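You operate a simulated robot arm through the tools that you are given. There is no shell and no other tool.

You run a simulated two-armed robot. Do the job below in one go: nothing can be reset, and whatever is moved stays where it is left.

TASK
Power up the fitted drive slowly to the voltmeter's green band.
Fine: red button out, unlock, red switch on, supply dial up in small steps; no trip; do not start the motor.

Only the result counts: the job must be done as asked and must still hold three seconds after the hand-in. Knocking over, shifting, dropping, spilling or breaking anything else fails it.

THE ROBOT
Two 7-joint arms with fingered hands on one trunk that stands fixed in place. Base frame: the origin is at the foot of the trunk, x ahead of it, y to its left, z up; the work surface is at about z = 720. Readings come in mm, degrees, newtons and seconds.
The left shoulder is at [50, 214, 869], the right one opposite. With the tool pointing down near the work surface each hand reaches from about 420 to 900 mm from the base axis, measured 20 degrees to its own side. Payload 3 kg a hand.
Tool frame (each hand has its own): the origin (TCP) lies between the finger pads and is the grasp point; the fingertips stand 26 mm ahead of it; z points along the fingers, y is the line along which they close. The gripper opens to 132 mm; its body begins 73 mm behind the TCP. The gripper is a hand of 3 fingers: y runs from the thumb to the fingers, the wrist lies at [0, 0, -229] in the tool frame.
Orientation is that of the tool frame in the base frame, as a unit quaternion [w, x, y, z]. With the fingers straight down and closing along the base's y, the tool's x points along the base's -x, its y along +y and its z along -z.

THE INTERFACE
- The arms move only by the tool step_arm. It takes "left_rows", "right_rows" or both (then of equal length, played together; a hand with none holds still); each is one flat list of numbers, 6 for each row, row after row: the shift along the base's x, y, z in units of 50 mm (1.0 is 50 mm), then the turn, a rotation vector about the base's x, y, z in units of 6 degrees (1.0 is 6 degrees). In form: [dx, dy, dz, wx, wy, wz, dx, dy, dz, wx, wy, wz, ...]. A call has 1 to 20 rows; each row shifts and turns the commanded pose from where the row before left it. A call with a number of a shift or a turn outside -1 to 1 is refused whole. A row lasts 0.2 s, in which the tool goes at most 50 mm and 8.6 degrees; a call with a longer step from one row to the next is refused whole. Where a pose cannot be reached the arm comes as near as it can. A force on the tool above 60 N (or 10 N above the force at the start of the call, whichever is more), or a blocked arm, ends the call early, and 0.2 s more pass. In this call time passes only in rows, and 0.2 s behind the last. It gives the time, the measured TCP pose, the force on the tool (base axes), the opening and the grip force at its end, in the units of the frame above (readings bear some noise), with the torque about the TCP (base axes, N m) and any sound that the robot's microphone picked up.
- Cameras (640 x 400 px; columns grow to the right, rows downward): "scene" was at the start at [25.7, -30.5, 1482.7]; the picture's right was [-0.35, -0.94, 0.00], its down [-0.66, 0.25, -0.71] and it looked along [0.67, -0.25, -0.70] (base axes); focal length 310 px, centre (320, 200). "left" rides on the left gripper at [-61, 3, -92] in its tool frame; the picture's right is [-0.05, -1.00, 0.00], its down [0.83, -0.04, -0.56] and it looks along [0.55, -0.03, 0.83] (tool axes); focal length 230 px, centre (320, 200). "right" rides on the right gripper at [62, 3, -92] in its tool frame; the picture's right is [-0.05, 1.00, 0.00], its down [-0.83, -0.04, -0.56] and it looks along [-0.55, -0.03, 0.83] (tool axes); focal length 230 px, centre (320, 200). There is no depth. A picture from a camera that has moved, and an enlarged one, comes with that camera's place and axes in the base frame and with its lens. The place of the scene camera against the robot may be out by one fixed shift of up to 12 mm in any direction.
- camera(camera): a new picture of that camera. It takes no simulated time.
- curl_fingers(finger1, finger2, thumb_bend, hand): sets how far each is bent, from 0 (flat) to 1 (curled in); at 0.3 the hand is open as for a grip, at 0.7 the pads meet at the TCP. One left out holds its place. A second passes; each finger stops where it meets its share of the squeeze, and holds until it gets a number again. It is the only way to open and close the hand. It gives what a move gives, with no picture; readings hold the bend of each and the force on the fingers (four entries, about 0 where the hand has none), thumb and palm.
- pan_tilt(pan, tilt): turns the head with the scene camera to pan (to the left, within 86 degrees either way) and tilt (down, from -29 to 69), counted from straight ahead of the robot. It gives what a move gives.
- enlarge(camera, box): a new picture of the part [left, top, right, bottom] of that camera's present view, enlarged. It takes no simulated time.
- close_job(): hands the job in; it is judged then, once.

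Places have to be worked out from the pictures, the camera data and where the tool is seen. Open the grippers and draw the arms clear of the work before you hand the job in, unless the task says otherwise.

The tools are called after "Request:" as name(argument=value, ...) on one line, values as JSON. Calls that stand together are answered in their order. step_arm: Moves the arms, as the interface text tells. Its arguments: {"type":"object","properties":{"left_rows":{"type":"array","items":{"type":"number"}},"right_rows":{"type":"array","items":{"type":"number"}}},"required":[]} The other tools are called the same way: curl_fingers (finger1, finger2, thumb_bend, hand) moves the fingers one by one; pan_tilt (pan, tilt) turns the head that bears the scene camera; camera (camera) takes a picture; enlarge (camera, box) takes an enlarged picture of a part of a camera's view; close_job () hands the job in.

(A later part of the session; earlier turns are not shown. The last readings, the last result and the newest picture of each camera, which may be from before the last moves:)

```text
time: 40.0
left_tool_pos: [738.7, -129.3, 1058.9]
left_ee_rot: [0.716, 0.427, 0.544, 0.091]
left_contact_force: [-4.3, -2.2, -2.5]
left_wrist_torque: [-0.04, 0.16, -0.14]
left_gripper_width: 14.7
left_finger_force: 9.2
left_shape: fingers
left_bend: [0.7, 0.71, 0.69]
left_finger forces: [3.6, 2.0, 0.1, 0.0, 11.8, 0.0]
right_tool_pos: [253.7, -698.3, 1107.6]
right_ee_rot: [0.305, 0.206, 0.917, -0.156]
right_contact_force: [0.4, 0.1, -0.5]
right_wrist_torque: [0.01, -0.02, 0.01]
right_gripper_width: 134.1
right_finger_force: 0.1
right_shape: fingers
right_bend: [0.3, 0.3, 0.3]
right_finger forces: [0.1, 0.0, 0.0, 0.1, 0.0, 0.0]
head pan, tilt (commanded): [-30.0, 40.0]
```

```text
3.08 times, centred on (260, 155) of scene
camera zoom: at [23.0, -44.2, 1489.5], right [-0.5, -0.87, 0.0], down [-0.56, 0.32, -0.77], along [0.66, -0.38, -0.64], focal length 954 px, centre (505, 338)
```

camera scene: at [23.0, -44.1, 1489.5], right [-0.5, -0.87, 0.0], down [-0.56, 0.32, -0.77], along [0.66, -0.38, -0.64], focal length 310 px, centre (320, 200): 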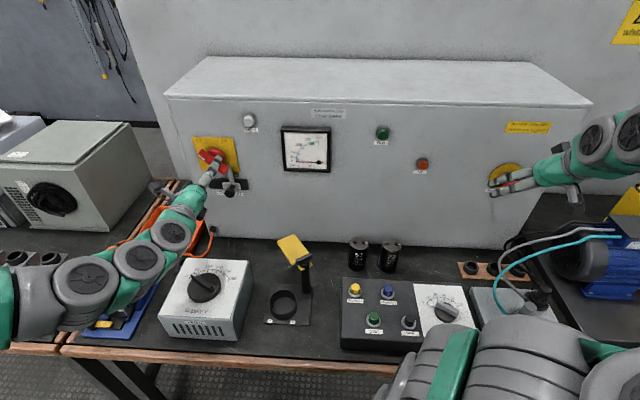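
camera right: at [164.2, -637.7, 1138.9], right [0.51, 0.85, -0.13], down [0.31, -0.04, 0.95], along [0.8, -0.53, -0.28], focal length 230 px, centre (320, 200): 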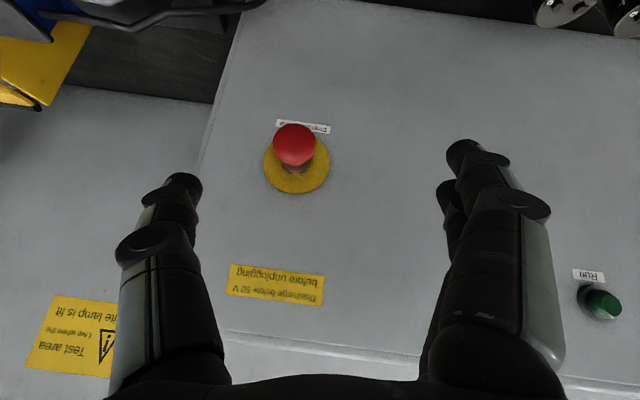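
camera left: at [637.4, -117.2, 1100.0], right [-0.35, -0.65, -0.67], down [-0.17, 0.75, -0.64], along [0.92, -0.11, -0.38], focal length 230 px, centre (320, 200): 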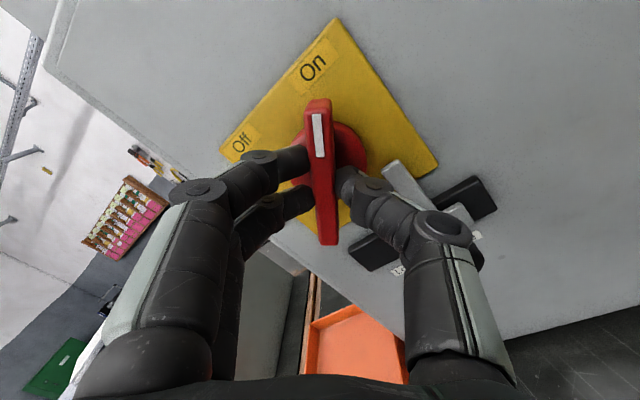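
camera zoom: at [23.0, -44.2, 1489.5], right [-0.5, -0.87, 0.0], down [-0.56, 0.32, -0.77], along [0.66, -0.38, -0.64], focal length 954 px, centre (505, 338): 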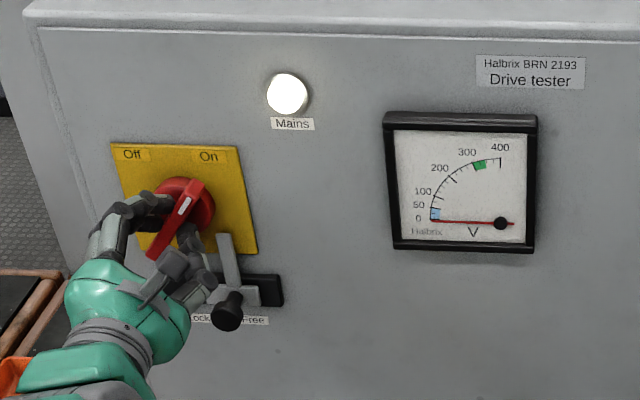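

The white Mains lamp is lit and the handle points at "On", with the needle still at 0. I open the fingers and back straight off.

Request:
curl_fingers(hand="left", finger1=0.45, finger2=0.45, thumb_bend=0.45)

Request:
step_arm(left_rows=[-0.25, 0.164, 0, 0, 0, 0, -0.4, 0.262, 0, 0, 0, 0, -0.5, 0.33, 0, 0, 0, 0])

Request:
camera(camera="left")

Request:
camera(camera="scene")

Request:
enlarge(camera="scene", box=[180, 90, 340, 220])

```text
time: 41.0
left_tool_pos: [738.9, -129.5, 1058.2]
left_ee_rot: [0.716, 0.427, 0.545, 0.091]
left_contact_force: [0.0, -0.4, -0.2]
left_wrist_torque: [0.0, -0.02, 0.0]
left_gripper_width: 83.7
left_finger_force: 0.0
left_shape: fingers
left_bend: [0.45, 0.45, 0.45]
left_finger forces: [0.0, 0.0, 0.0, 0.1, 0.0, 0.0]
right_tool_pos: [254.0, -697.3, 1106.2]
right_ee_rot: [0.305, 0.207, 0.916, -0.157]
right_contact_force: [-0.5, -0.2, -0.2]
right_wrist_torque: [0.01, -0.02, 0.02]
right_gripper_width: 134.1
right_finger_force: 0.1
right_shape: fingers
right_bend: [0.3, 0.3, 0.3]
right_finger forces: [0.0, 0.1, 0.0, 0.1, 0.0, 0.0]
head pan, tilt (commanded): [-30.0, 40.0]
```

```text
time: 41.8
left_tool_pos: [680.3, -91.9, 1057.5]
left_ee_rot: [0.716, 0.425, 0.546, 0.091]
left_contact_force: [0.2, -0.9, 0.5]
left_wrist_torque: [-0.01, 0.02, 0.03]
left_gripper_width: 84.1
left_finger_force: 0.0
left_shape: fingers
left_bend: [0.45, 0.45, 0.45]
left_finger forces: [0.0, 0.0, 0.1, 0.0, 0.0, 0.1]
right_tool_pos: [254.6, -697.8, 1106.2]
right_ee_rot: [0.305, 0.207, 0.916, -0.157]
right_contact_force: [-0.1, 0.1, -0.3]
right_wrist_torque: [0.01, 0.0, 0.04]
right_gripper_width: 134.1
right_finger_force: 0.0
right_shape: fingers
right_bend: [0.3, 0.3, 0.3]
right_finger forces: [0.0, 0.0, 0.1, 0.1, 0.0, 0.0]
head pan, tilt (commanded): [-30.0, 40.0]
```

```text
taken
camera left: at [580.2, -78.6, 1099.5], right [-0.36, -0.65, -0.67], down [-0.17, 0.75, -0.64], along [0.92, -0.11, -0.38], focal length 230 px, centre (320, 200)
```

left: 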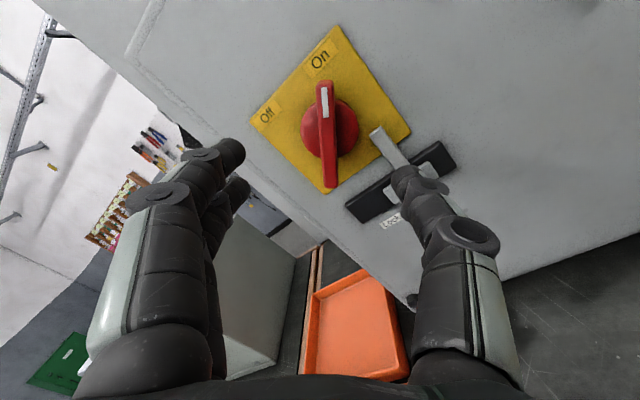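

```text
taken
camera scene: at [23.0, -44.1, 1489.5], right [-0.5, -0.87, 0.0], down [-0.56, 0.32, -0.77], along [0.66, -0.38, -0.64], focal length 310 px, centre (320, 200)
```

scene: 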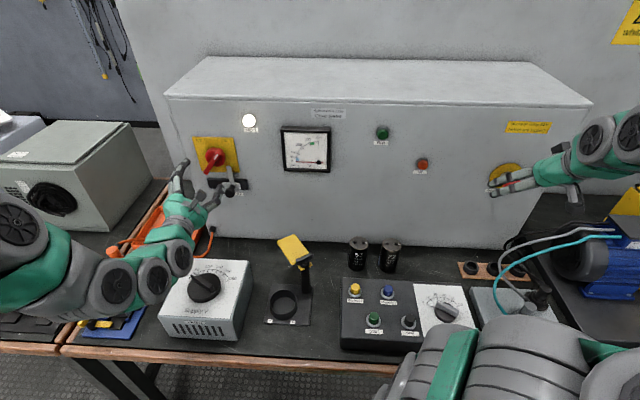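

```text
3.08 times, centred on (260, 155) of scene
camera zoom: at [23.0, -44.1, 1489.5], right [-0.5, -0.87, 0.0], down [-0.56, 0.32, -0.77], along [0.66, -0.38, -0.64], focal length 954 px, centre (505, 338)
```

zoom: 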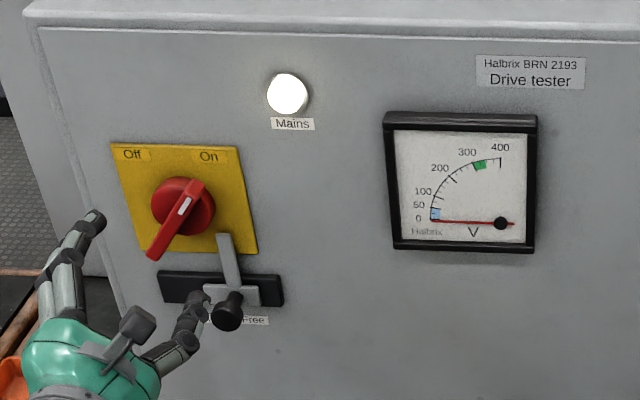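

All good: Mains lit, lock free, E-stop out, trip lamp dark. Now I unroll the left hand and bring it over the supply dial, pitching down as it comes back.

Request:
step_arm(left_rows=[-0.1, 0.06, 0.1, -0.898, 0.584, 0, -0.1, 0.06, 0.1, -0.898, 0.584, 0, -0.1, 0.06, 0.1, -0.898, 0.584, 0, -0.1, 0.06, 0.1, -0.898, 0.584, 0, -0.1, 0.06, 0.1, -0.898, 0.584, 0, -0.1, 0.06, 0.1, -0.898, 0.584, 0, -0.1, 0.06, 0.1, -0.898, 0.584, 0])

Request:
step_arm(left_rows=[-0.123, 0.078, -0.142, 0.629, 0.967, 0, -0.123, 0.078, -0.142, 0.629, 0.967, 0, -0.123, 0.078, -0.142, 0.629, 0.967, 0, -0.123, 0.078, -0.142, 0.629, 0.967, 0, -0.123, 0.078, -0.142, 0.629, 0.967, 0, -0.123, 0.078, -0.142, 0.629, 0.967, 0])

Request:
camera(camera="scene")

Request:
camera(camera="left")

```text
time: 43.4
left_tool_pos: [653.5, -69.5, 1114.5]
left_ee_rot: [0.684, 0.183, 0.683, -0.181]
left_contact_force: [0.3, 1.3, 0.3]
left_wrist_torque: [-0.04, 0.0, 0.03]
left_gripper_width: 84.4
left_finger_force: 0.0
left_shape: fingers
left_bend: [0.45, 0.45, 0.45]
left_finger forces: [0.0, 0.0, 0.0, 0.1, 0.0, 0.1]
left hand out of reach, approached as far as the arm can: row 5, 6, 7
right_tool_pos: [253.9, -696.9, 1108.0]
right_ee_rot: [0.306, 0.207, 0.916, -0.157]
right_contact_force: [-1.0, 0.0, 0.2]
right_wrist_torque: [-0.01, 0.0, 0.01]
right_gripper_width: 134.3
right_finger_force: 0.1
right_shape: fingers
right_bend: [0.3, 0.3, 0.3]
right_finger forces: [0.0, 0.1, 0.0, 0.0, 0.0, 0.0]
head pan, tilt (commanded): [-30.0, 40.0]
```

```text
time: 44.8
left_tool_pos: [616.1, -47.9, 1069.6]
left_ee_rot: [0.401, 0.251, 0.877, -0.091]
left_contact_force: [-0.4, -0.1, -1.3]
left_wrist_torque: [0.0, -0.03, -0.02]
left_gripper_width: 84.4
left_finger_force: 0.1
left_shape: fingers
left_bend: [0.45, 0.45, 0.45]
left_finger forces: [0.0, 0.0, 0.0, 0.0, 0.0, 0.1]
right_tool_pos: [254.8, -698.1, 1107.1]
right_ee_rot: [0.305, 0.207, 0.916, -0.158]
right_contact_force: [0.1, 0.9, -0.6]
right_wrist_torque: [0.0, -0.03, 0.0]
right_gripper_width: 134.2
right_finger_force: 0.0
right_shape: fingers
right_bend: [0.3, 0.3, 0.3]
right_finger forces: [0.0, 0.0, 0.1, 0.0, 0.0, 0.0]
head pan, tilt (commanded): [-30.0, 40.0]
```

```text
taken
camera scene: at [23.0, -44.1, 1489.5], right [-0.5, -0.87, 0.0], down [-0.56, 0.32, -0.77], along [0.66, -0.38, -0.64], focal length 310 px, centre (320, 200)
```

scene: 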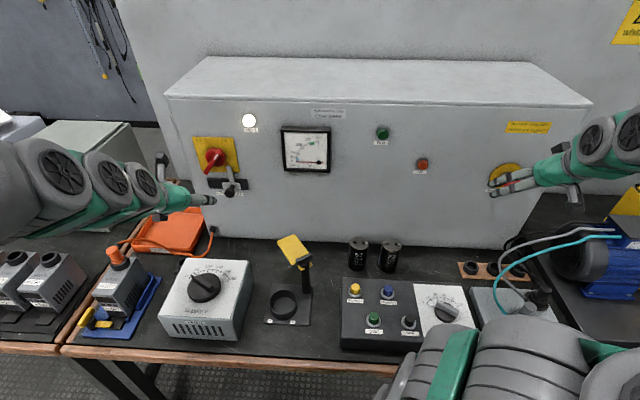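

```text
taken
camera left: at [591.6, -34.4, 1177.6], right [-0.48, -0.88, 0.0], down [-0.85, 0.47, -0.26], along [0.22, -0.12, -0.97], focal length 230 px, centre (320, 200)
```

left: 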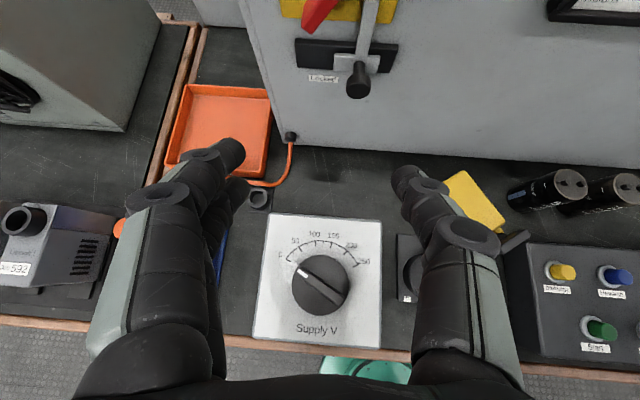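

Now one combined turn (74°) brings the hand straight down with its closing line square to the dial bar, over the dial centre at z≈980.

Request:
step_arm(left_rows=[-0.092, 0.052, -0.164, -0.003, 0.766, 0.823, -0.092, 0.052, -0.164, -0.003, 0.766, 0.823, -0.092, 0.052, -0.164, -0.003, 0.766, 0.823, -0.092, 0.052, -0.164, -0.003, 0.766, 0.823, -0.092, 0.052, -0.164, -0.003, 0.766, 0.823, -0.092, 0.052, -0.164, -0.003, 0.766, 0.823, -0.092, 0.052, -0.164, -0.003, 0.766, 0.823, -0.092, 0.052, -0.164, -0.003, 0.766, 0.823, -0.092, 0.052, -0.164, -0.003, 0.766, 0.823, -0.092, 0.052, -0.164, -0.003, 0.766, 0.823, -0.092, 0.052, -0.164, -0.003, 0.766, 0.823])

Request:
camera(camera="left")

Request:
camera(camera="scene")

```text
time: 47.2
left_tool_pos: [565.9, -19.2, 980.3]
left_ee_rot: [0.0, -0.227, 0.974, 0.0]
left_contact_force: [-0.2, 0.0, 0.4]
left_wrist_torque: [-0.03, -0.02, 0.01]
left_gripper_width: 84.0
left_finger_force: 0.0
left_shape: fingers
left_bend: [0.45, 0.45, 0.45]
left_finger forces: [0.0, 0.0, 0.0, 0.0, 0.1, 0.0]
right_tool_pos: [254.6, -697.4, 1106.1]
right_ee_rot: [0.305, 0.207, 0.916, -0.157]
right_contact_force: [-0.5, -0.2, 0.0]
right_wrist_torque: [0.01, 0.0, 0.02]
right_gripper_width: 134.6
right_finger_force: 0.0
right_shape: fingers
right_bend: [0.3, 0.3, 0.3]
right_finger forces: [0.1, 0.1, 0.0, 0.1, 0.0, 0.0]
head pan, tilt (commanded): [-30.0, 40.0]
```

```text
taken
camera left: at [620.5, 11.4, 1073.3], right [0.49, -0.87, 0.0], down [-0.73, -0.41, 0.55], along [-0.48, -0.27, -0.83], focal length 230 px, centre (320, 200)
```

left: 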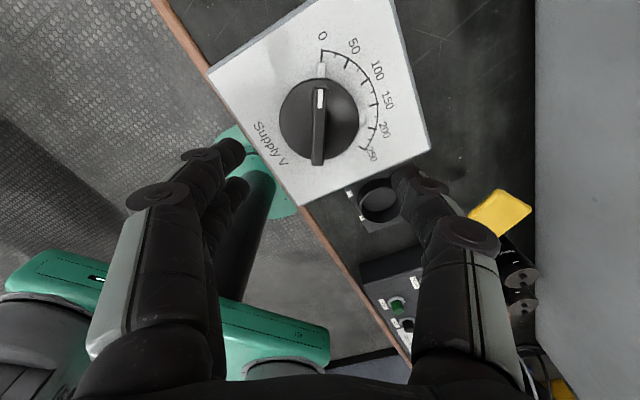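

```text
taken
camera scene: at [23.1, -44.1, 1489.5], right [-0.5, -0.87, 0.0], down [-0.56, 0.32, -0.77], along [0.66, -0.38, -0.64], focal length 310 px, centre (320, 200)
```

scene: 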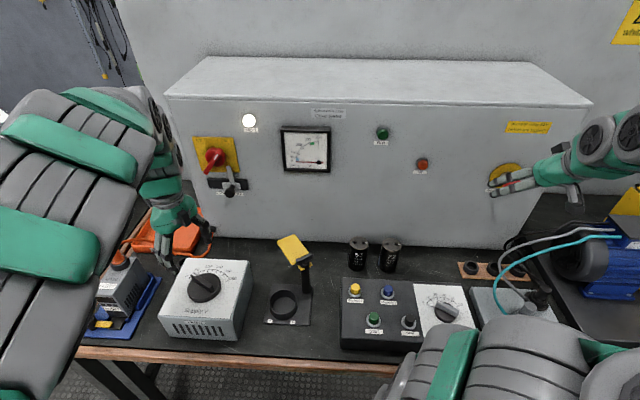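

The hand is straight down over the dial and the bar lies square to the closing line. I enlarge to get the dial centre and height.

Request:
enlarge(camera="left", box=[250, 20, 410, 180])

Request:
enlarge(camera="scene", box=[140, 190, 260, 340])

```text
2.50 times, centred on (330, 100) of left
camera zoom: at [620.5, 11.4, 1073.3], right [0.49, -0.87, 0.0], down [-0.73, -0.41, 0.55], along [-0.48, -0.27, -0.83], focal length 575 px, centre (295, 450)
```

zoom: 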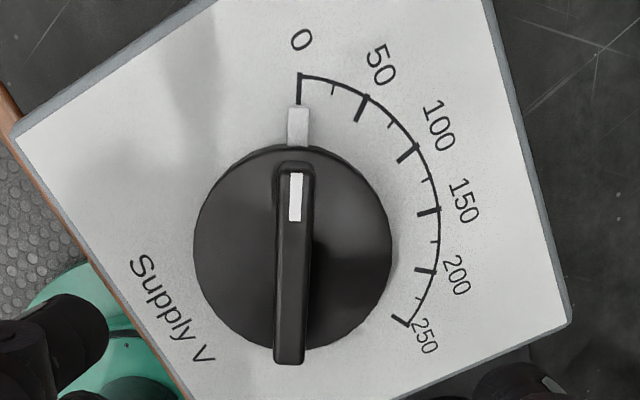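

```text
2.67 times, centred on (200, 265) of scene
camera zoom: at [23.1, -44.1, 1489.5], right [-0.5, -0.87, 0.0], down [-0.56, 0.32, -0.77], along [0.66, -0.38, -0.64], focal length 827 px, centre (640, 27)
```

zoom: 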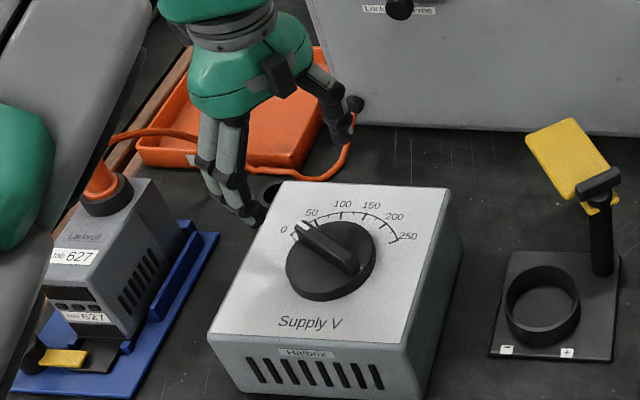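

Triangulating with the earlier overhead view puts the bar top at about [565,-19.5,848] and disc top near z 828. I descend to z≈880 and check again.

Request:
step_arm(left_rows=[0, 0, -0.5, 0, 0, 0, 0, 0, -0.5, 0, 0, 0, 0, 0, -0.5, 0, 0, 0, -0.015, 0, -0.5, 0, 0, 0])

Request:
camera(camera="left")

Request:
enlarge(camera="scene", box=[140, 190, 260, 340])

```text
time: 48.2
left_tool_pos: [565.5, -17.5, 879.8]
left_ee_rot: [0.0, -0.226, 0.974, 0.001]
left_contact_force: [0.5, -0.5, -0.4]
left_wrist_torque: [0.01, 0.04, -0.02]
left_gripper_width: 84.4
left_finger_force: 0.0
left_shape: fingers
left_bend: [0.45, 0.45, 0.45]
left_finger forces: [0.1, 0.1, 0.1, 0.0, 0.0, 0.0]
right_tool_pos: [253.6, -697.4, 1106.7]
right_ee_rot: [0.306, 0.207, 0.916, -0.157]
right_contact_force: [0.3, -0.4, -1.4]
right_wrist_torque: [0.02, 0.02, -0.01]
right_gripper_width: 134.2
right_finger_force: 0.1
right_shape: fingers
right_bend: [0.3, 0.3, 0.3]
right_finger forces: [0.0, 0.0, 0.0, 0.0, 0.0, 0.0]
head pan, tilt (commanded): [-30.0, 40.0]
```

```text
taken
camera left: at [619.5, 10.8, 972.3], right [0.49, -0.87, 0.0], down [-0.73, -0.4, 0.55], along [-0.48, -0.27, -0.83], focal length 230 px, centre (320, 200)
```

left: 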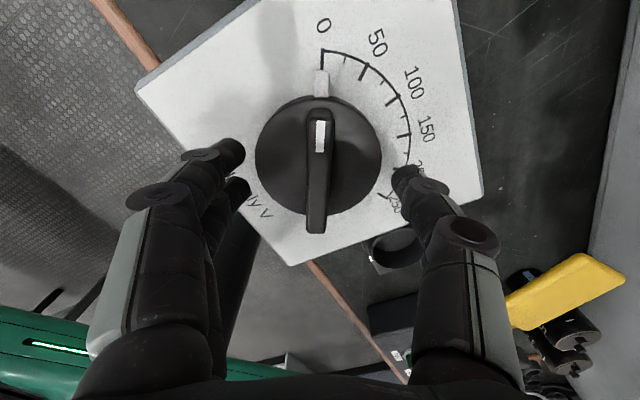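

```text
2.67 times, centred on (200, 265) of scene
camera zoom: at [23.1, -44.1, 1489.5], right [-0.5, -0.87, 0.0], down [-0.56, 0.32, -0.77], along [0.66, -0.38, -0.64], focal length 827 px, centre (640, 27)
```

zoom: 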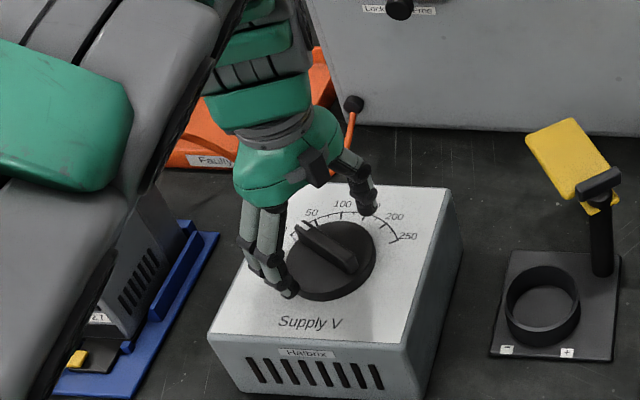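

The bar top measures nearer z≈855 and stays centred under the hand. I lower to TCP z≈862 (tips ~836) and partly close.

Request:
step_arm(left_rows=[-0.02, -0.03, -0.18, 0, 0, 0, -0.02, -0.01, -0.18, 0, 0, 0])

Request:
curl_fingers(hand="left", finger1=0.6, finger2=0.6, thumb_bend=0.6)

Request:
camera(camera="left")

Request:
enlarge(camera="scene", box=[140, 190, 260, 340])

```text
time: 48.8
left_tool_pos: [561.9, -20.7, 861.2]
left_ee_rot: [0.0, -0.226, 0.974, 0.001]
left_contact_force: [0.2, 0.1, 0.6]
left_wrist_torque: [-0.04, 0.0, -0.03]
left_gripper_width: 84.3
left_finger_force: 0.0
left_shape: fingers
left_bend: [0.45, 0.45, 0.45]
left_finger forces: [0.0, 0.0, 0.1, 0.1, 0.1, 0.0]
right_tool_pos: [254.1, -697.0, 1107.0]
right_ee_rot: [0.305, 0.207, 0.916, -0.157]
right_contact_force: [-0.1, 0.6, 0.1]
right_wrist_torque: [0.02, -0.01, 0.02]
right_gripper_width: 134.2
right_finger_force: 0.0
right_shape: fingers
right_bend: [0.3, 0.3, 0.3]
right_finger forces: [0.1, 0.0, 0.1, 0.0, 0.0, 0.0]
head pan, tilt (commanded): [-30.0, 40.0]
```

```text
time: 49.8
left_tool_pos: [561.7, -19.9, 863.0]
left_ee_rot: [0.0, -0.226, 0.974, 0.001]
left_contact_force: [-2.0, 2.4, -3.4]
left_wrist_torque: [0.03, 0.05, -0.13]
left_gripper_width: 74.5
left_finger_force: 16.6
left_shape: fingers
left_bend: [0.48, 0.49, 0.53]
left_finger forces: [9.1, 8.6, 0.0, 0.0, 14.7, 0.0]
right_tool_pos: [253.6, -697.5, 1106.2]
right_ee_rot: [0.304, 0.207, 0.916, -0.158]
right_contact_force: [0.6, -0.9, 0.3]
right_wrist_torque: [0.01, 0.02, 0.0]
right_gripper_width: 134.2
right_finger_force: 0.0
right_shape: fingers
right_bend: [0.3, 0.3, 0.3]
right_finger forces: [0.1, 0.0, 0.1, 0.1, 0.0, 0.0]
head pan, tilt (commanded): [-30.0, 40.0]
```

```text
taken
camera left: at [617.3, 9.5, 954.8], right [0.49, -0.87, 0.0], down [-0.73, -0.41, 0.55], along [-0.48, -0.27, -0.83], focal length 230 px, centre (320, 200)
```

left: 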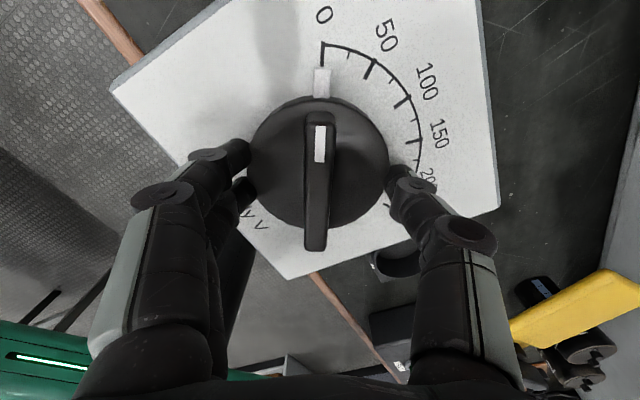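

```text
2.67 times, centred on (200, 265) of scene
camera zoom: at [23.0, -44.1, 1489.5], right [-0.5, -0.87, 0.0], down [-0.56, 0.32, -0.77], along [0.66, -0.38, -0.64], focal length 827 px, centre (640, 27)
```

zoom: 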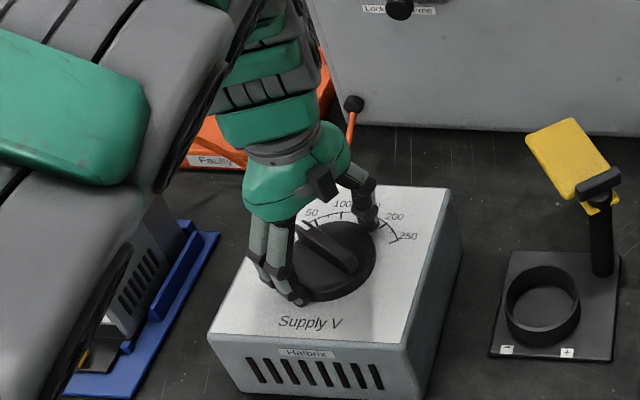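

The fingers closed on the rim of the dial disc (74.5 mm), so the disc stands higher than I judged. I open again, rise 15 mm and take the bar itself.

Request:
curl_fingers(hand="left", finger1=0.42, finger2=0.42, thumb_bend=0.42)

Request:
step_arm(left_rows=[0, 0, 0.16, 0, 0, 0, 0.02, 0, 0.16, 0, 0, 0])

Request:
camera(camera="left")

Request:
enlarge(camera="scene", box=[270, 115, 350, 185])

```text
time: 50.8
left_tool_pos: [562.9, -20.6, 862.7]
left_ee_rot: [0.001, -0.226, 0.974, 0.0]
left_contact_force: [-0.4, -0.6, -0.1]
left_wrist_torque: [0.01, 0.01, -0.02]
left_gripper_width: 94.2
left_finger_force: 0.0
left_shape: fingers
left_bend: [0.42, 0.42, 0.42]
left_finger forces: [0.1, 0.1, 0.0, 0.1, 0.0, 0.0]
right_tool_pos: [254.1, -697.1, 1106.5]
right_ee_rot: [0.305, 0.207, 0.916, -0.157]
right_contact_force: [-0.6, 0.1, 0.7]
right_wrist_torque: [-0.02, 0.04, 0.01]
right_gripper_width: 134.2
right_finger_force: 0.1
right_shape: fingers
right_bend: [0.3, 0.3, 0.3]
right_finger forces: [0.0, 0.0, 0.1, 0.0, 0.0, 0.1]
head pan, tilt (commanded): [-30.0, 40.0]
```

```text
time: 51.4
left_tool_pos: [564.0, -21.3, 878.7]
left_ee_rot: [0.0, -0.226, 0.974, 0.002]
left_contact_force: [0.3, 0.2, -0.7]
left_wrist_torque: [0.03, 0.0, 0.02]
left_gripper_width: 93.9
left_finger_force: 0.1
left_shape: fingers
left_bend: [0.42, 0.42, 0.42]
left_finger forces: [0.0, 0.0, 0.1, 0.0, 0.0, 0.0]
right_tool_pos: [253.2, -696.9, 1106.5]
right_ee_rot: [0.304, 0.207, 0.916, -0.158]
right_contact_force: [-0.3, 0.0, 0.4]
right_wrist_torque: [0.01, -0.01, 0.02]
right_gripper_width: 134.2
right_finger_force: 0.0
right_shape: fingers
right_bend: [0.3, 0.3, 0.3]
right_finger forces: [0.0, 0.0, 0.1, 0.0, 0.0, 0.0]
head pan, tilt (commanded): [-30.0, 40.0]
```

```text
taken
camera left: at [618.3, 9.0, 971.3], right [0.49, -0.87, 0.0], down [-0.73, -0.41, 0.55], along [-0.48, -0.27, -0.83], focal length 230 px, centre (320, 200)
```

left: 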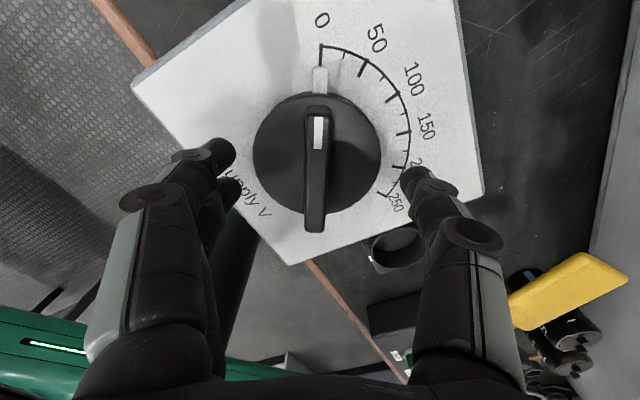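

```text
5.71 times, centred on (310, 150) of scene
camera zoom: at [23.0, -44.1, 1489.5], right [-0.5, -0.87, 0.0], down [-0.56, 0.32, -0.77], along [0.66, -0.38, -0.64], focal length 1772 px, centre (377, 486)
```

zoom: 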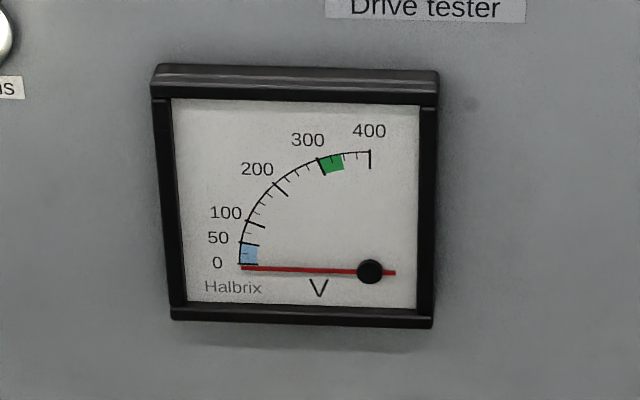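

Dial and needle are still at 0. I close the fingers onto the bar now.

Request:
curl_fingers(hand="left", finger1=0.6, finger2=0.6, thumb_bend=0.6)

Request:
curl_fingers(hand="left", finger1=0.73, finger2=0.73, thumb_bend=0.73)

Request:
camera(camera="left")

Request:
enlarge(camera="scene", box=[140, 190, 260, 340])

```text
time: 52.4
left_tool_pos: [563.0, -21.7, 877.9]
left_ee_rot: [0.001, -0.226, 0.974, 0.001]
left_contact_force: [0.3, 0.4, -0.2]
left_wrist_torque: [-0.03, 0.03, -0.02]
left_gripper_width: 35.5
left_finger_force: 0.0
left_shape: fingers
left_bend: [0.6, 0.6, 0.6]
left_finger forces: [0.1, 0.0, 0.1, 0.1, 0.0, 0.1]
right_tool_pos: [254.9, -698.2, 1107.7]
right_ee_rot: [0.305, 0.207, 0.916, -0.158]
right_contact_force: [0.0, 0.3, -0.2]
right_wrist_torque: [0.04, 0.0, -0.03]
right_gripper_width: 134.2
right_finger_force: 0.1
right_shape: fingers
right_bend: [0.3, 0.3, 0.3]
right_finger forces: [0.0, 0.0, 0.1, 0.1, 0.0, 0.0]
head pan, tilt (commanded): [-30.0, 40.0]
```

```text
time: 53.4
left_tool_pos: [563.8, -19.8, 879.7]
left_ee_rot: [0.0, -0.226, 0.974, 0.001]
left_contact_force: [-3.4, 5.8, -8.9]
left_wrist_torque: [0.07, 0.03, 0.03]
left_gripper_width: 13.3
left_finger_force: 8.2
left_shape: fingers
left_bend: [0.69, 0.69, 0.69]
left_finger forces: [5.7, 5.6, 0.0, 0.0, 4.9, 0.1]
right_tool_pos: [253.4, -698.6, 1106.4]
right_ee_rot: [0.304, 0.207, 0.916, -0.158]
right_contact_force: [-0.8, 0.3, -0.2]
right_wrist_torque: [0.01, 0.04, 0.03]
right_gripper_width: 134.3
right_finger_force: 0.0
right_shape: fingers
right_bend: [0.3, 0.3, 0.3]
right_finger forces: [0.0, 0.0, 0.1, 0.0, 0.0, 0.0]
head pan, tilt (commanded): [-30.0, 40.0]
```

```text
taken
camera left: at [618.4, 9.3, 970.9], right [0.49, -0.87, 0.0], down [-0.73, -0.41, 0.55], along [-0.48, -0.27, -0.83], focal length 230 px, centre (320, 200)
```

left: 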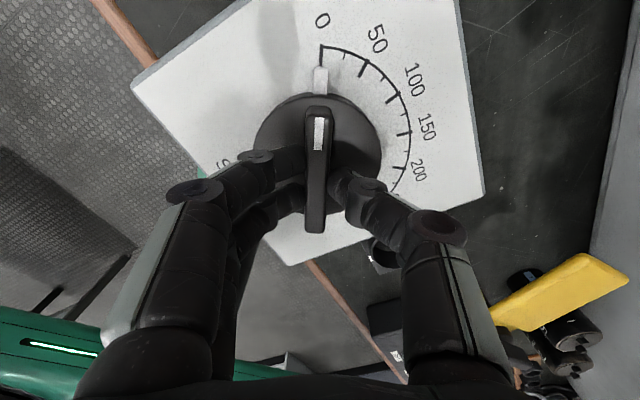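

```text
2.67 times, centred on (200, 265) of scene
camera zoom: at [23.1, -44.0, 1489.5], right [-0.5, -0.87, 0.0], down [-0.56, 0.32, -0.77], along [0.66, -0.38, -0.64], focal length 827 px, centre (640, 27)
```

zoom: 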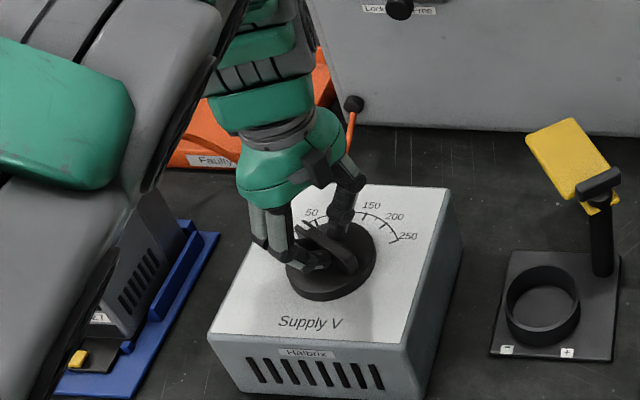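

The bar is gripped (13 mm). I turn the dial up by a first very small step (3°, about 6 V) and read the meter.

Request:
step_arm(left_rows=[0, 0, 0, 0, 0, -0.25, 0, 0, 0, 0, 0, -0.25, 0, 0, 0, 0, 0, 0])

Request:
camera(camera="left")

Request:
enlarge(camera="scene", box=[270, 115, 350, 185])

Request:
camera(camera="scene")

```text
time: 54.2
left_tool_pos: [563.7, -21.4, 878.4]
left_ee_rot: [0.001, -0.201, 0.98, 0.001]
left_contact_force: [-3.6, 4.5, -9.3]
left_wrist_torque: [0.06, 0.11, 0.06]
left_gripper_width: 13.5
left_finger_force: 7.8
left_shape: fingers
left_bend: [0.69, 0.69, 0.69]
left_finger forces: [5.8, 5.4, 0.0, 0.0, 4.6, 0.0]
right_tool_pos: [254.6, -697.3, 1107.1]
right_ee_rot: [0.305, 0.208, 0.916, -0.158]
right_contact_force: [0.4, -0.5, -0.4]
right_wrist_torque: [-0.02, 0.03, 0.01]
right_gripper_width: 134.5
right_finger_force: 0.0
right_shape: fingers
right_bend: [0.3, 0.3, 0.3]
right_finger forces: [0.0, 0.0, 0.0, 0.0, 0.0, 0.0]
head pan, tilt (commanded): [-30.0, 40.0]
```

```text
taken
camera left: at [619.9, 6.2, 971.0], right [0.44, -0.9, 0.0], down [-0.75, -0.37, 0.55], along [-0.5, -0.24, -0.83], focal length 230 px, centre (320, 200)
```

left: 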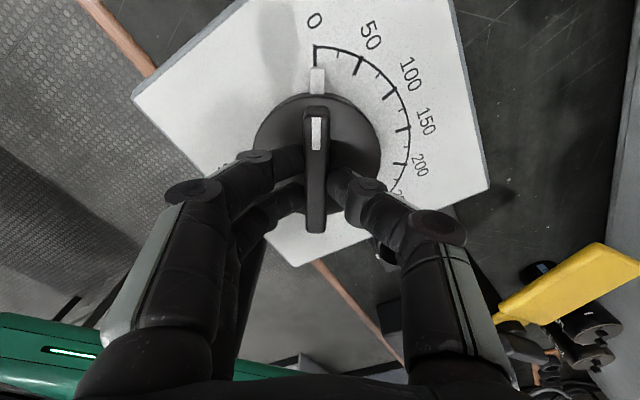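

```text
5.71 times, centred on (310, 150) of scene
camera zoom: at [23.1, -44.0, 1489.5], right [-0.5, -0.87, 0.0], down [-0.56, 0.32, -0.77], along [0.66, -0.38, -0.64], focal length 1772 px, centre (377, 486)
```

zoom: 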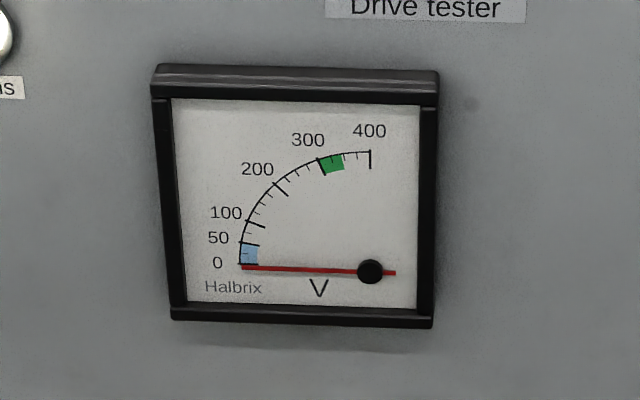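

```text
taken
camera scene: at [23.1, -44.0, 1489.5], right [-0.5, -0.87, 0.0], down [-0.56, 0.32, -0.77], along [0.66, -0.38, -0.64], focal length 310 px, centre (320, 200)
```

scene: 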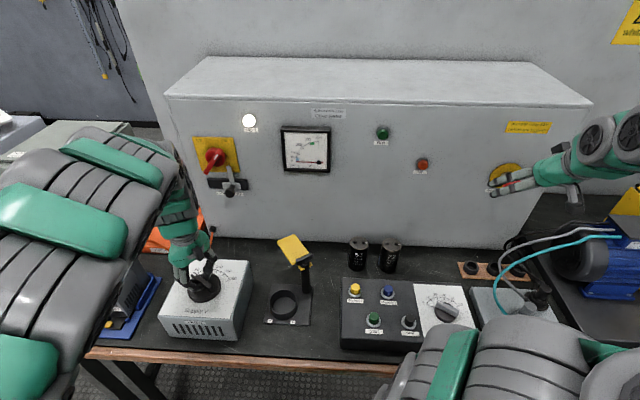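

The pointer has moved just off 0 with the hand; the needle still reads about 0. I take another 3° step and also check the lamps.

Request:
step_arm(left_rows=[0, 0, 0, 0, 0, -0.25, 0, 0, 0, 0, 0, -0.25, 0, 0, 0, 0, 0, 0, 0, 0, 0, 0, 0, 0])

Request:
enlarge(camera="scene", box=[230, 100, 450, 200])

Request:
enlarge(camera="left", box=[240, 0, 440, 125])

```text
time: 55.2
left_tool_pos: [563.3, -19.2, 879.2]
left_ee_rot: [0.001, -0.175, 0.985, 0.001]
left_contact_force: [-6.3, 4.6, -7.1]
left_wrist_torque: [0.08, 0.11, 0.01]
left_gripper_width: 13.5
left_finger_force: 8.4
left_shape: fingers
left_bend: [0.69, 0.69, 0.69]
left_finger forces: [5.8, 5.5, 0.1, 0.0, 5.1, 0.0]
right_tool_pos: [254.1, -698.3, 1107.9]
right_ee_rot: [0.305, 0.207, 0.916, -0.157]
right_contact_force: [0.6, 0.8, -0.3]
right_wrist_torque: [0.01, 0.03, -0.02]
right_gripper_width: 134.1
right_finger_force: 0.1
right_shape: fingers
right_bend: [0.3, 0.3, 0.3]
right_finger forces: [0.1, 0.1, 0.0, 0.0, 0.1, 0.0]
head pan, tilt (commanded): [-30.0, 40.0]
```

```text
2.91 times, centred on (340, 150) of scene
camera zoom: at [23.0, -44.0, 1489.5], right [-0.5, -0.87, 0.0], down [-0.56, 0.32, -0.77], along [0.66, -0.38, -0.64], focal length 902 px, centre (262, 346)
```

zoom: 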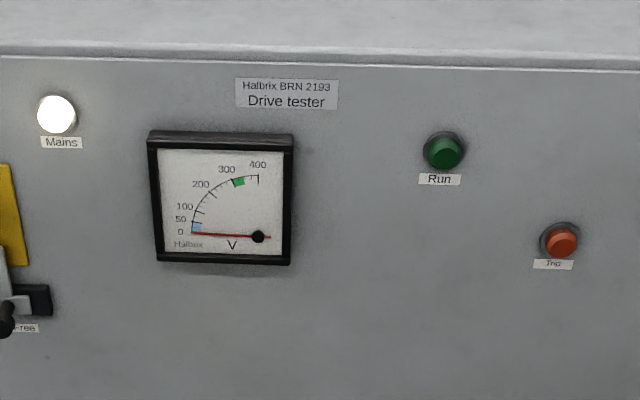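

```text
3.20 times, centred on (340, 62) of left
camera zoom: at [621.3, 3.4, 970.8], right [0.39, -0.92, 0.0], down [-0.77, -0.33, 0.55], along [-0.51, -0.22, -0.83], focal length 736 px, centre (256, 640)
```

zoom: 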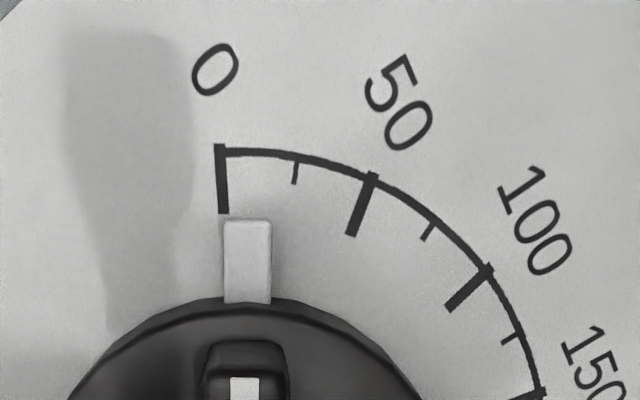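

Pointer is at roughly 12 V, trip lamp dark, needle barely off zero. I go on with further 3° steps.

Request:
step_arm(left_rows=[0, 0, 0, 0, 0, -0.25, 0, 0, 0, 0, 0, -0.25, 0, 0, 0, 0, 0, 0, 0, 0, 0, 0, 0, 0, 0, 0, 0, 0, 0, 0])

Request:
enlarge(camera="scene", box=[270, 115, 350, 185])

Request:
enlarge(camera="left", box=[240, 0, 440, 125])

```text
time: 56.4
left_tool_pos: [564.0, -20.5, 877.8]
left_ee_rot: [0.001, -0.148, 0.989, 0.001]
left_contact_force: [-7.1, 5.0, -4.5]
left_wrist_torque: [0.09, 0.15, 0.08]
left_gripper_width: 13.4
left_finger_force: 8.7
left_shape: fingers
left_bend: [0.69, 0.7, 0.69]
left_finger forces: [6.3, 6.0, 0.0, 0.0, 5.5, 0.1]
right_tool_pos: [253.4, -697.9, 1107.2]
right_ee_rot: [0.305, 0.207, 0.916, -0.158]
right_contact_force: [0.2, 0.6, -0.5]
right_wrist_torque: [0.0, -0.03, 0.03]
right_gripper_width: 133.9
right_finger_force: 0.1
right_shape: fingers
right_bend: [0.3, 0.3, 0.3]
right_finger forces: [0.0, 0.1, 0.1, 0.0, 0.1, 0.0]
head pan, tilt (commanded): [-30.0, 40.0]
```

```text
5.71 times, centred on (310, 150) of scene
camera zoom: at [23.0, -44.0, 1489.5], right [-0.5, -0.87, 0.0], down [-0.56, 0.32, -0.77], along [0.66, -0.38, -0.64], focal length 1772 px, centre (377, 486)
```

zoom: 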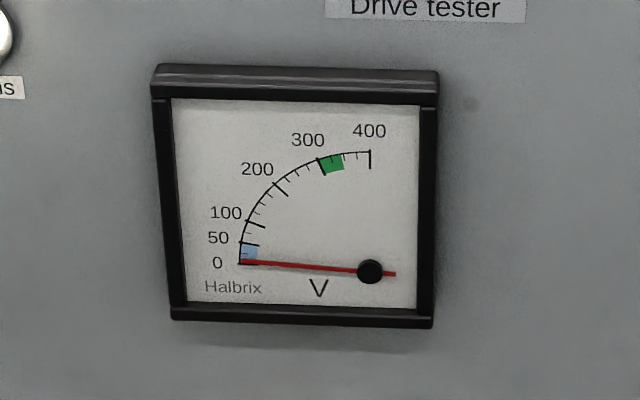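

```text
3.20 times, centred on (340, 62) of left
camera zoom: at [622.7, 0.4, 970.7], right [0.34, -0.94, 0.0], down [-0.78, -0.29, 0.55], along [-0.52, -0.19, -0.83], focal length 736 px, centre (256, 640)
```

zoom: 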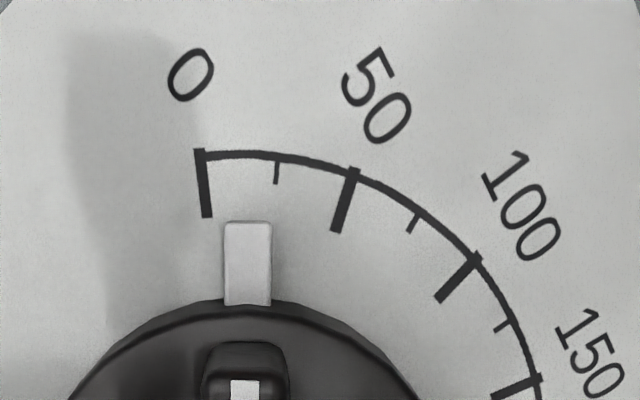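

The needle has begun to rise. I hold for a second to see whether it lags behind the dial.

Request:
step_arm(left_rows=[0, 0, 0, 0, 0, 0, 0, 0, 0, 0, 0, 0, 0, 0, 0, 0, 0, 0, 0, 0, 0, 0, 0, 0, 0, 0, 0, 0, 0, 0, 0, 0, 0, 0, 0, 0])

Request:
enlarge(camera="scene", box=[285, 135, 325, 175])

```text
time: 57.8
left_tool_pos: [564.4, -21.1, 877.7]
left_ee_rot: [0.0, -0.149, 0.989, 0.001]
left_contact_force: [-7.4, 4.9, -4.3]
left_wrist_torque: [0.06, 0.16, 0.04]
left_gripper_width: 13.3
left_finger_force: 9.0
left_shape: fingers
left_bend: [0.69, 0.7, 0.69]
left_finger forces: [6.3, 6.2, 0.0, 0.0, 5.6, 0.1]
right_tool_pos: [253.5, -697.2, 1107.6]
right_ee_rot: [0.305, 0.208, 0.916, -0.158]
right_contact_force: [0.0, 0.5, -0.5]
right_wrist_torque: [0.0, 0.01, 0.0]
right_gripper_width: 134.1
right_finger_force: 0.0
right_shape: fingers
right_bend: [0.3, 0.3, 0.3]
right_finger forces: [0.1, 0.0, 0.0, 0.0, 0.0, 0.1]
head pan, tilt (commanded): [-30.0, 40.0]
```

```text
10.00 times, centred on (305, 155) of scene
camera zoom: at [23.0, -44.0, 1489.5], right [-0.5, -0.87, 0.0], down [-0.56, 0.32, -0.77], along [0.66, -0.38, -0.64], focal length 3101 px, centre (470, 650)
```

zoom: 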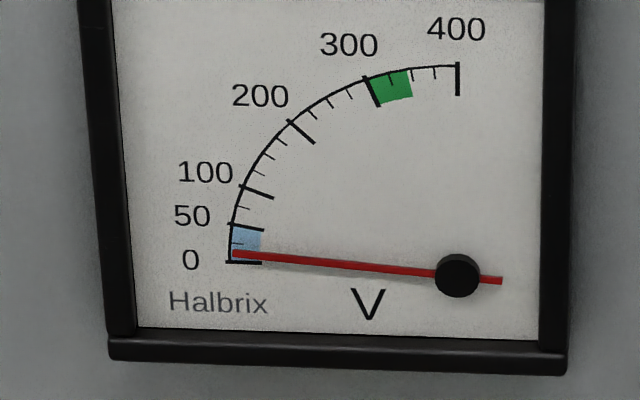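

There is a lag of a second or so; the reading is now about 20 V with the dial near 18 V. I now ramp slowly: 0.5° per row for 20 rows (10° over 4 s), then check.

Request:
step_arm(left_rows=[0, 0, 0, 0, 0, -0.083, 0, 0, 0, 0, 0, -0.083, 0, 0, 0, 0, 0, -0.083, 0, 0, 0, 0, 0, -0.083, 0, 0, 0, 0, 0, -0.083, 0, 0, 0, 0, 0, -0.083, 0, 0, 0, 0, 0, -0.083, 0, 0, 0, 0, 0, -0.083, 0, 0, 0, 0, 0, -0.083, 0, 0, 0, 0, 0, -0.083, 0, 0, 0, 0, 0, -0.083, 0, 0, 0, 0, 0, -0.083, 0, 0, 0, 0, 0, -0.083, 0, 0, 0, 0, 0, -0.083, 0, 0, 0, 0, 0, -0.083, 0, 0, 0, 0, 0, -0.083, 0, 0, 0, 0, 0, -0.083, 0, 0, 0, 0, 0, -0.083, 0, 0, 0, 0, 0, -0.083, 0, 0, 0, 0, 0, -0.083])

Request:
enlarge(camera="scene", box=[230, 100, 450, 200])

Request:
enlarge(camera="scene", box=[285, 135, 325, 175])

Request:
enlarge(camera="left", box=[240, 0, 440, 125])

```text
time: 62.0
left_tool_pos: [565.1, -21.6, 877.9]
left_ee_rot: [0.001, -0.062, 0.998, 0.001]
left_contact_force: [-7.3, 4.5, -6.6]
left_wrist_torque: [0.04, 0.11, 0.05]
left_gripper_width: 13.4
left_finger_force: 9.2
left_shape: fingers
left_bend: [0.7, 0.7, 0.69]
left_finger forces: [6.4, 5.6, 0.0, 0.0, 5.8, 0.0]
right_tool_pos: [253.7, -697.9, 1106.4]
right_ee_rot: [0.304, 0.207, 0.916, -0.157]
right_contact_force: [-0.4, 0.4, -0.1]
right_wrist_torque: [-0.03, 0.01, 0.0]
right_gripper_width: 134.2
right_finger_force: 0.1
right_shape: fingers
right_bend: [0.3, 0.3, 0.3]
right_finger forces: [0.0, 0.0, 0.0, 0.1, 0.1, 0.0]
head pan, tilt (commanded): [-30.0, 40.0]
```

```text
2.91 times, centred on (340, 150) of scene
camera zoom: at [23.0, -44.0, 1489.5], right [-0.5, -0.87, 0.0], down [-0.56, 0.32, -0.77], along [0.66, -0.38, -0.64], focal length 902 px, centre (262, 346)
```

zoom: 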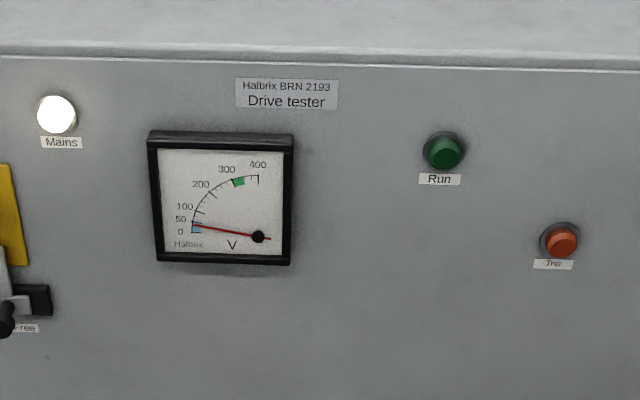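

```text
10.00 times, centred on (305, 155) of scene
camera zoom: at [23.0, -44.0, 1489.5], right [-0.5, -0.87, 0.0], down [-0.56, 0.32, -0.77], along [0.66, -0.38, -0.64], focal length 3101 px, centre (470, 650)
```

zoom: 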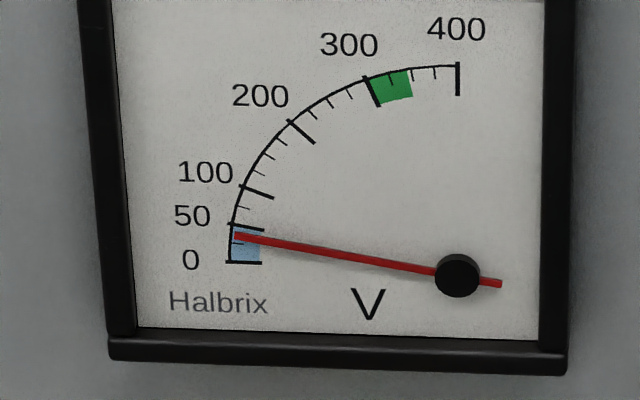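

```text
3.20 times, centred on (340, 62) of left
camera zoom: at [625.3, -9.8, 971.0], right [0.18, -0.98, 0.0], down [-0.82, -0.15, 0.55], along [-0.55, -0.1, -0.83], focal length 736 px, centre (256, 640)
```

zoom: 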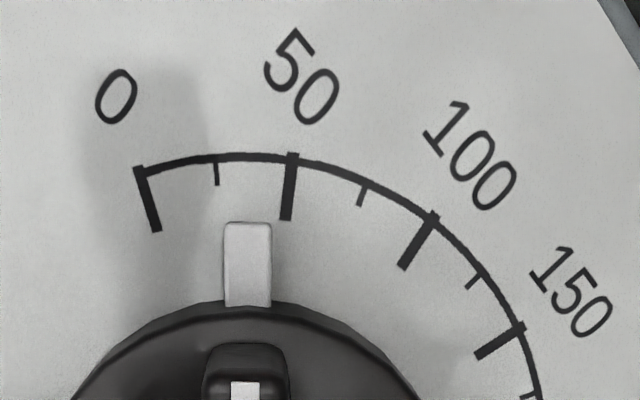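

Dial ~37 V, needle ~45 V and climbing steadily, trip dark. I keep the same slow ramp, another 10°.

Request:
step_arm(left_rows=[0, 0, 0, 0, 0, -0.083, 0, 0, 0, 0, 0, -0.083, 0, 0, 0, 0, 0, -0.083, 0, 0, 0, 0, 0, -0.083, 0, 0, 0, 0, 0, -0.083, 0, 0, 0, 0, 0, -0.083, 0, 0, 0, 0, 0, -0.083, 0, 0, 0, 0, 0, -0.083, 0, 0, 0, 0, 0, -0.083, 0, 0, 0, 0, 0, -0.083, 0, 0, 0, 0, 0, -0.083, 0, 0, 0, 0, 0, -0.083, 0, 0, 0, 0, 0, -0.083, 0, 0, 0, 0, 0, -0.083, 0, 0, 0, 0, 0, -0.083, 0, 0, 0, 0, 0, -0.083, 0, 0, 0, 0, 0, -0.083, 0, 0, 0, 0, 0, -0.083, 0, 0, 0, 0, 0, -0.083, 0, 0, 0, 0, 0, -0.083])

Request:
enlarge(camera="scene", box=[230, 100, 450, 200])

Request:
camera(camera="left")

```text
time: 66.2
left_tool_pos: [564.1, -20.2, 878.5]
left_ee_rot: [0.001, 0.025, 1.0, 0.0]
left_contact_force: [-4.8, 5.5, -5.2]
left_wrist_torque: [0.09, 0.13, 0.08]
left_gripper_width: 13.3
left_finger_force: 8.9
left_shape: fingers
left_bend: [0.7, 0.7, 0.69]
left_finger forces: [6.3, 5.6, 0.0, 0.0, 6.4, 0.0]
right_tool_pos: [253.8, -697.7, 1107.3]
right_ee_rot: [0.305, 0.207, 0.916, -0.158]
right_contact_force: [0.4, 0.4, 0.6]
right_wrist_torque: [-0.03, 0.0, 0.02]
right_gripper_width: 134.2
right_finger_force: 0.0
right_shape: fingers
right_bend: [0.3, 0.3, 0.3]
right_finger forces: [0.0, 0.1, 0.1, 0.1, 0.1, 0.0]
head pan, tilt (commanded): [-30.0, 40.0]
```

```text
2.91 times, centred on (340, 150) of scene
camera zoom: at [23.0, -44.0, 1489.5], right [-0.5, -0.87, 0.0], down [-0.56, 0.32, -0.77], along [0.66, -0.38, -0.64], focal length 902 px, centre (262, 346)
```

zoom: 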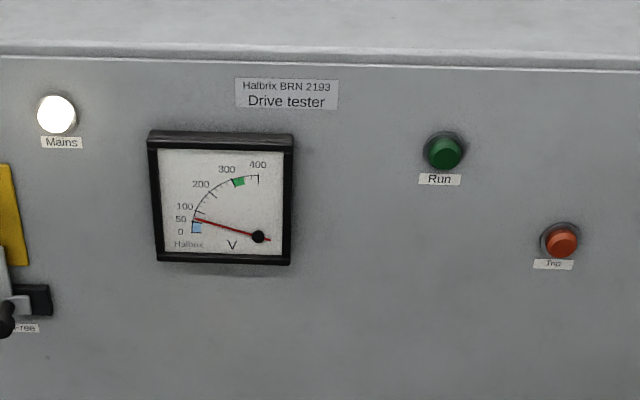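

```text
taken
camera left: at [626.1, -20.5, 970.9], right [0.0, -1.0, 0.0], down [-0.83, 0.0, 0.55], along [-0.55, 0.0, -0.83], focal length 230 px, centre (320, 200)
```

left: 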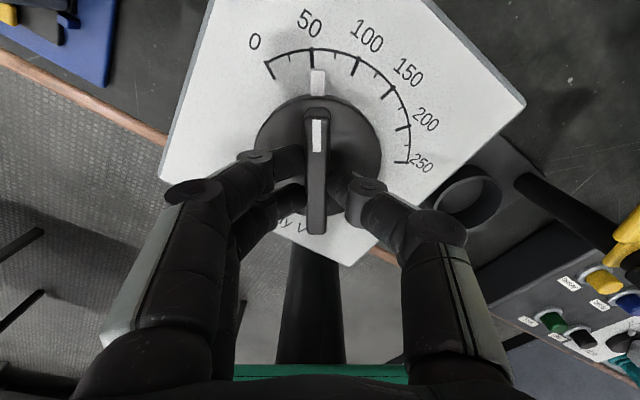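

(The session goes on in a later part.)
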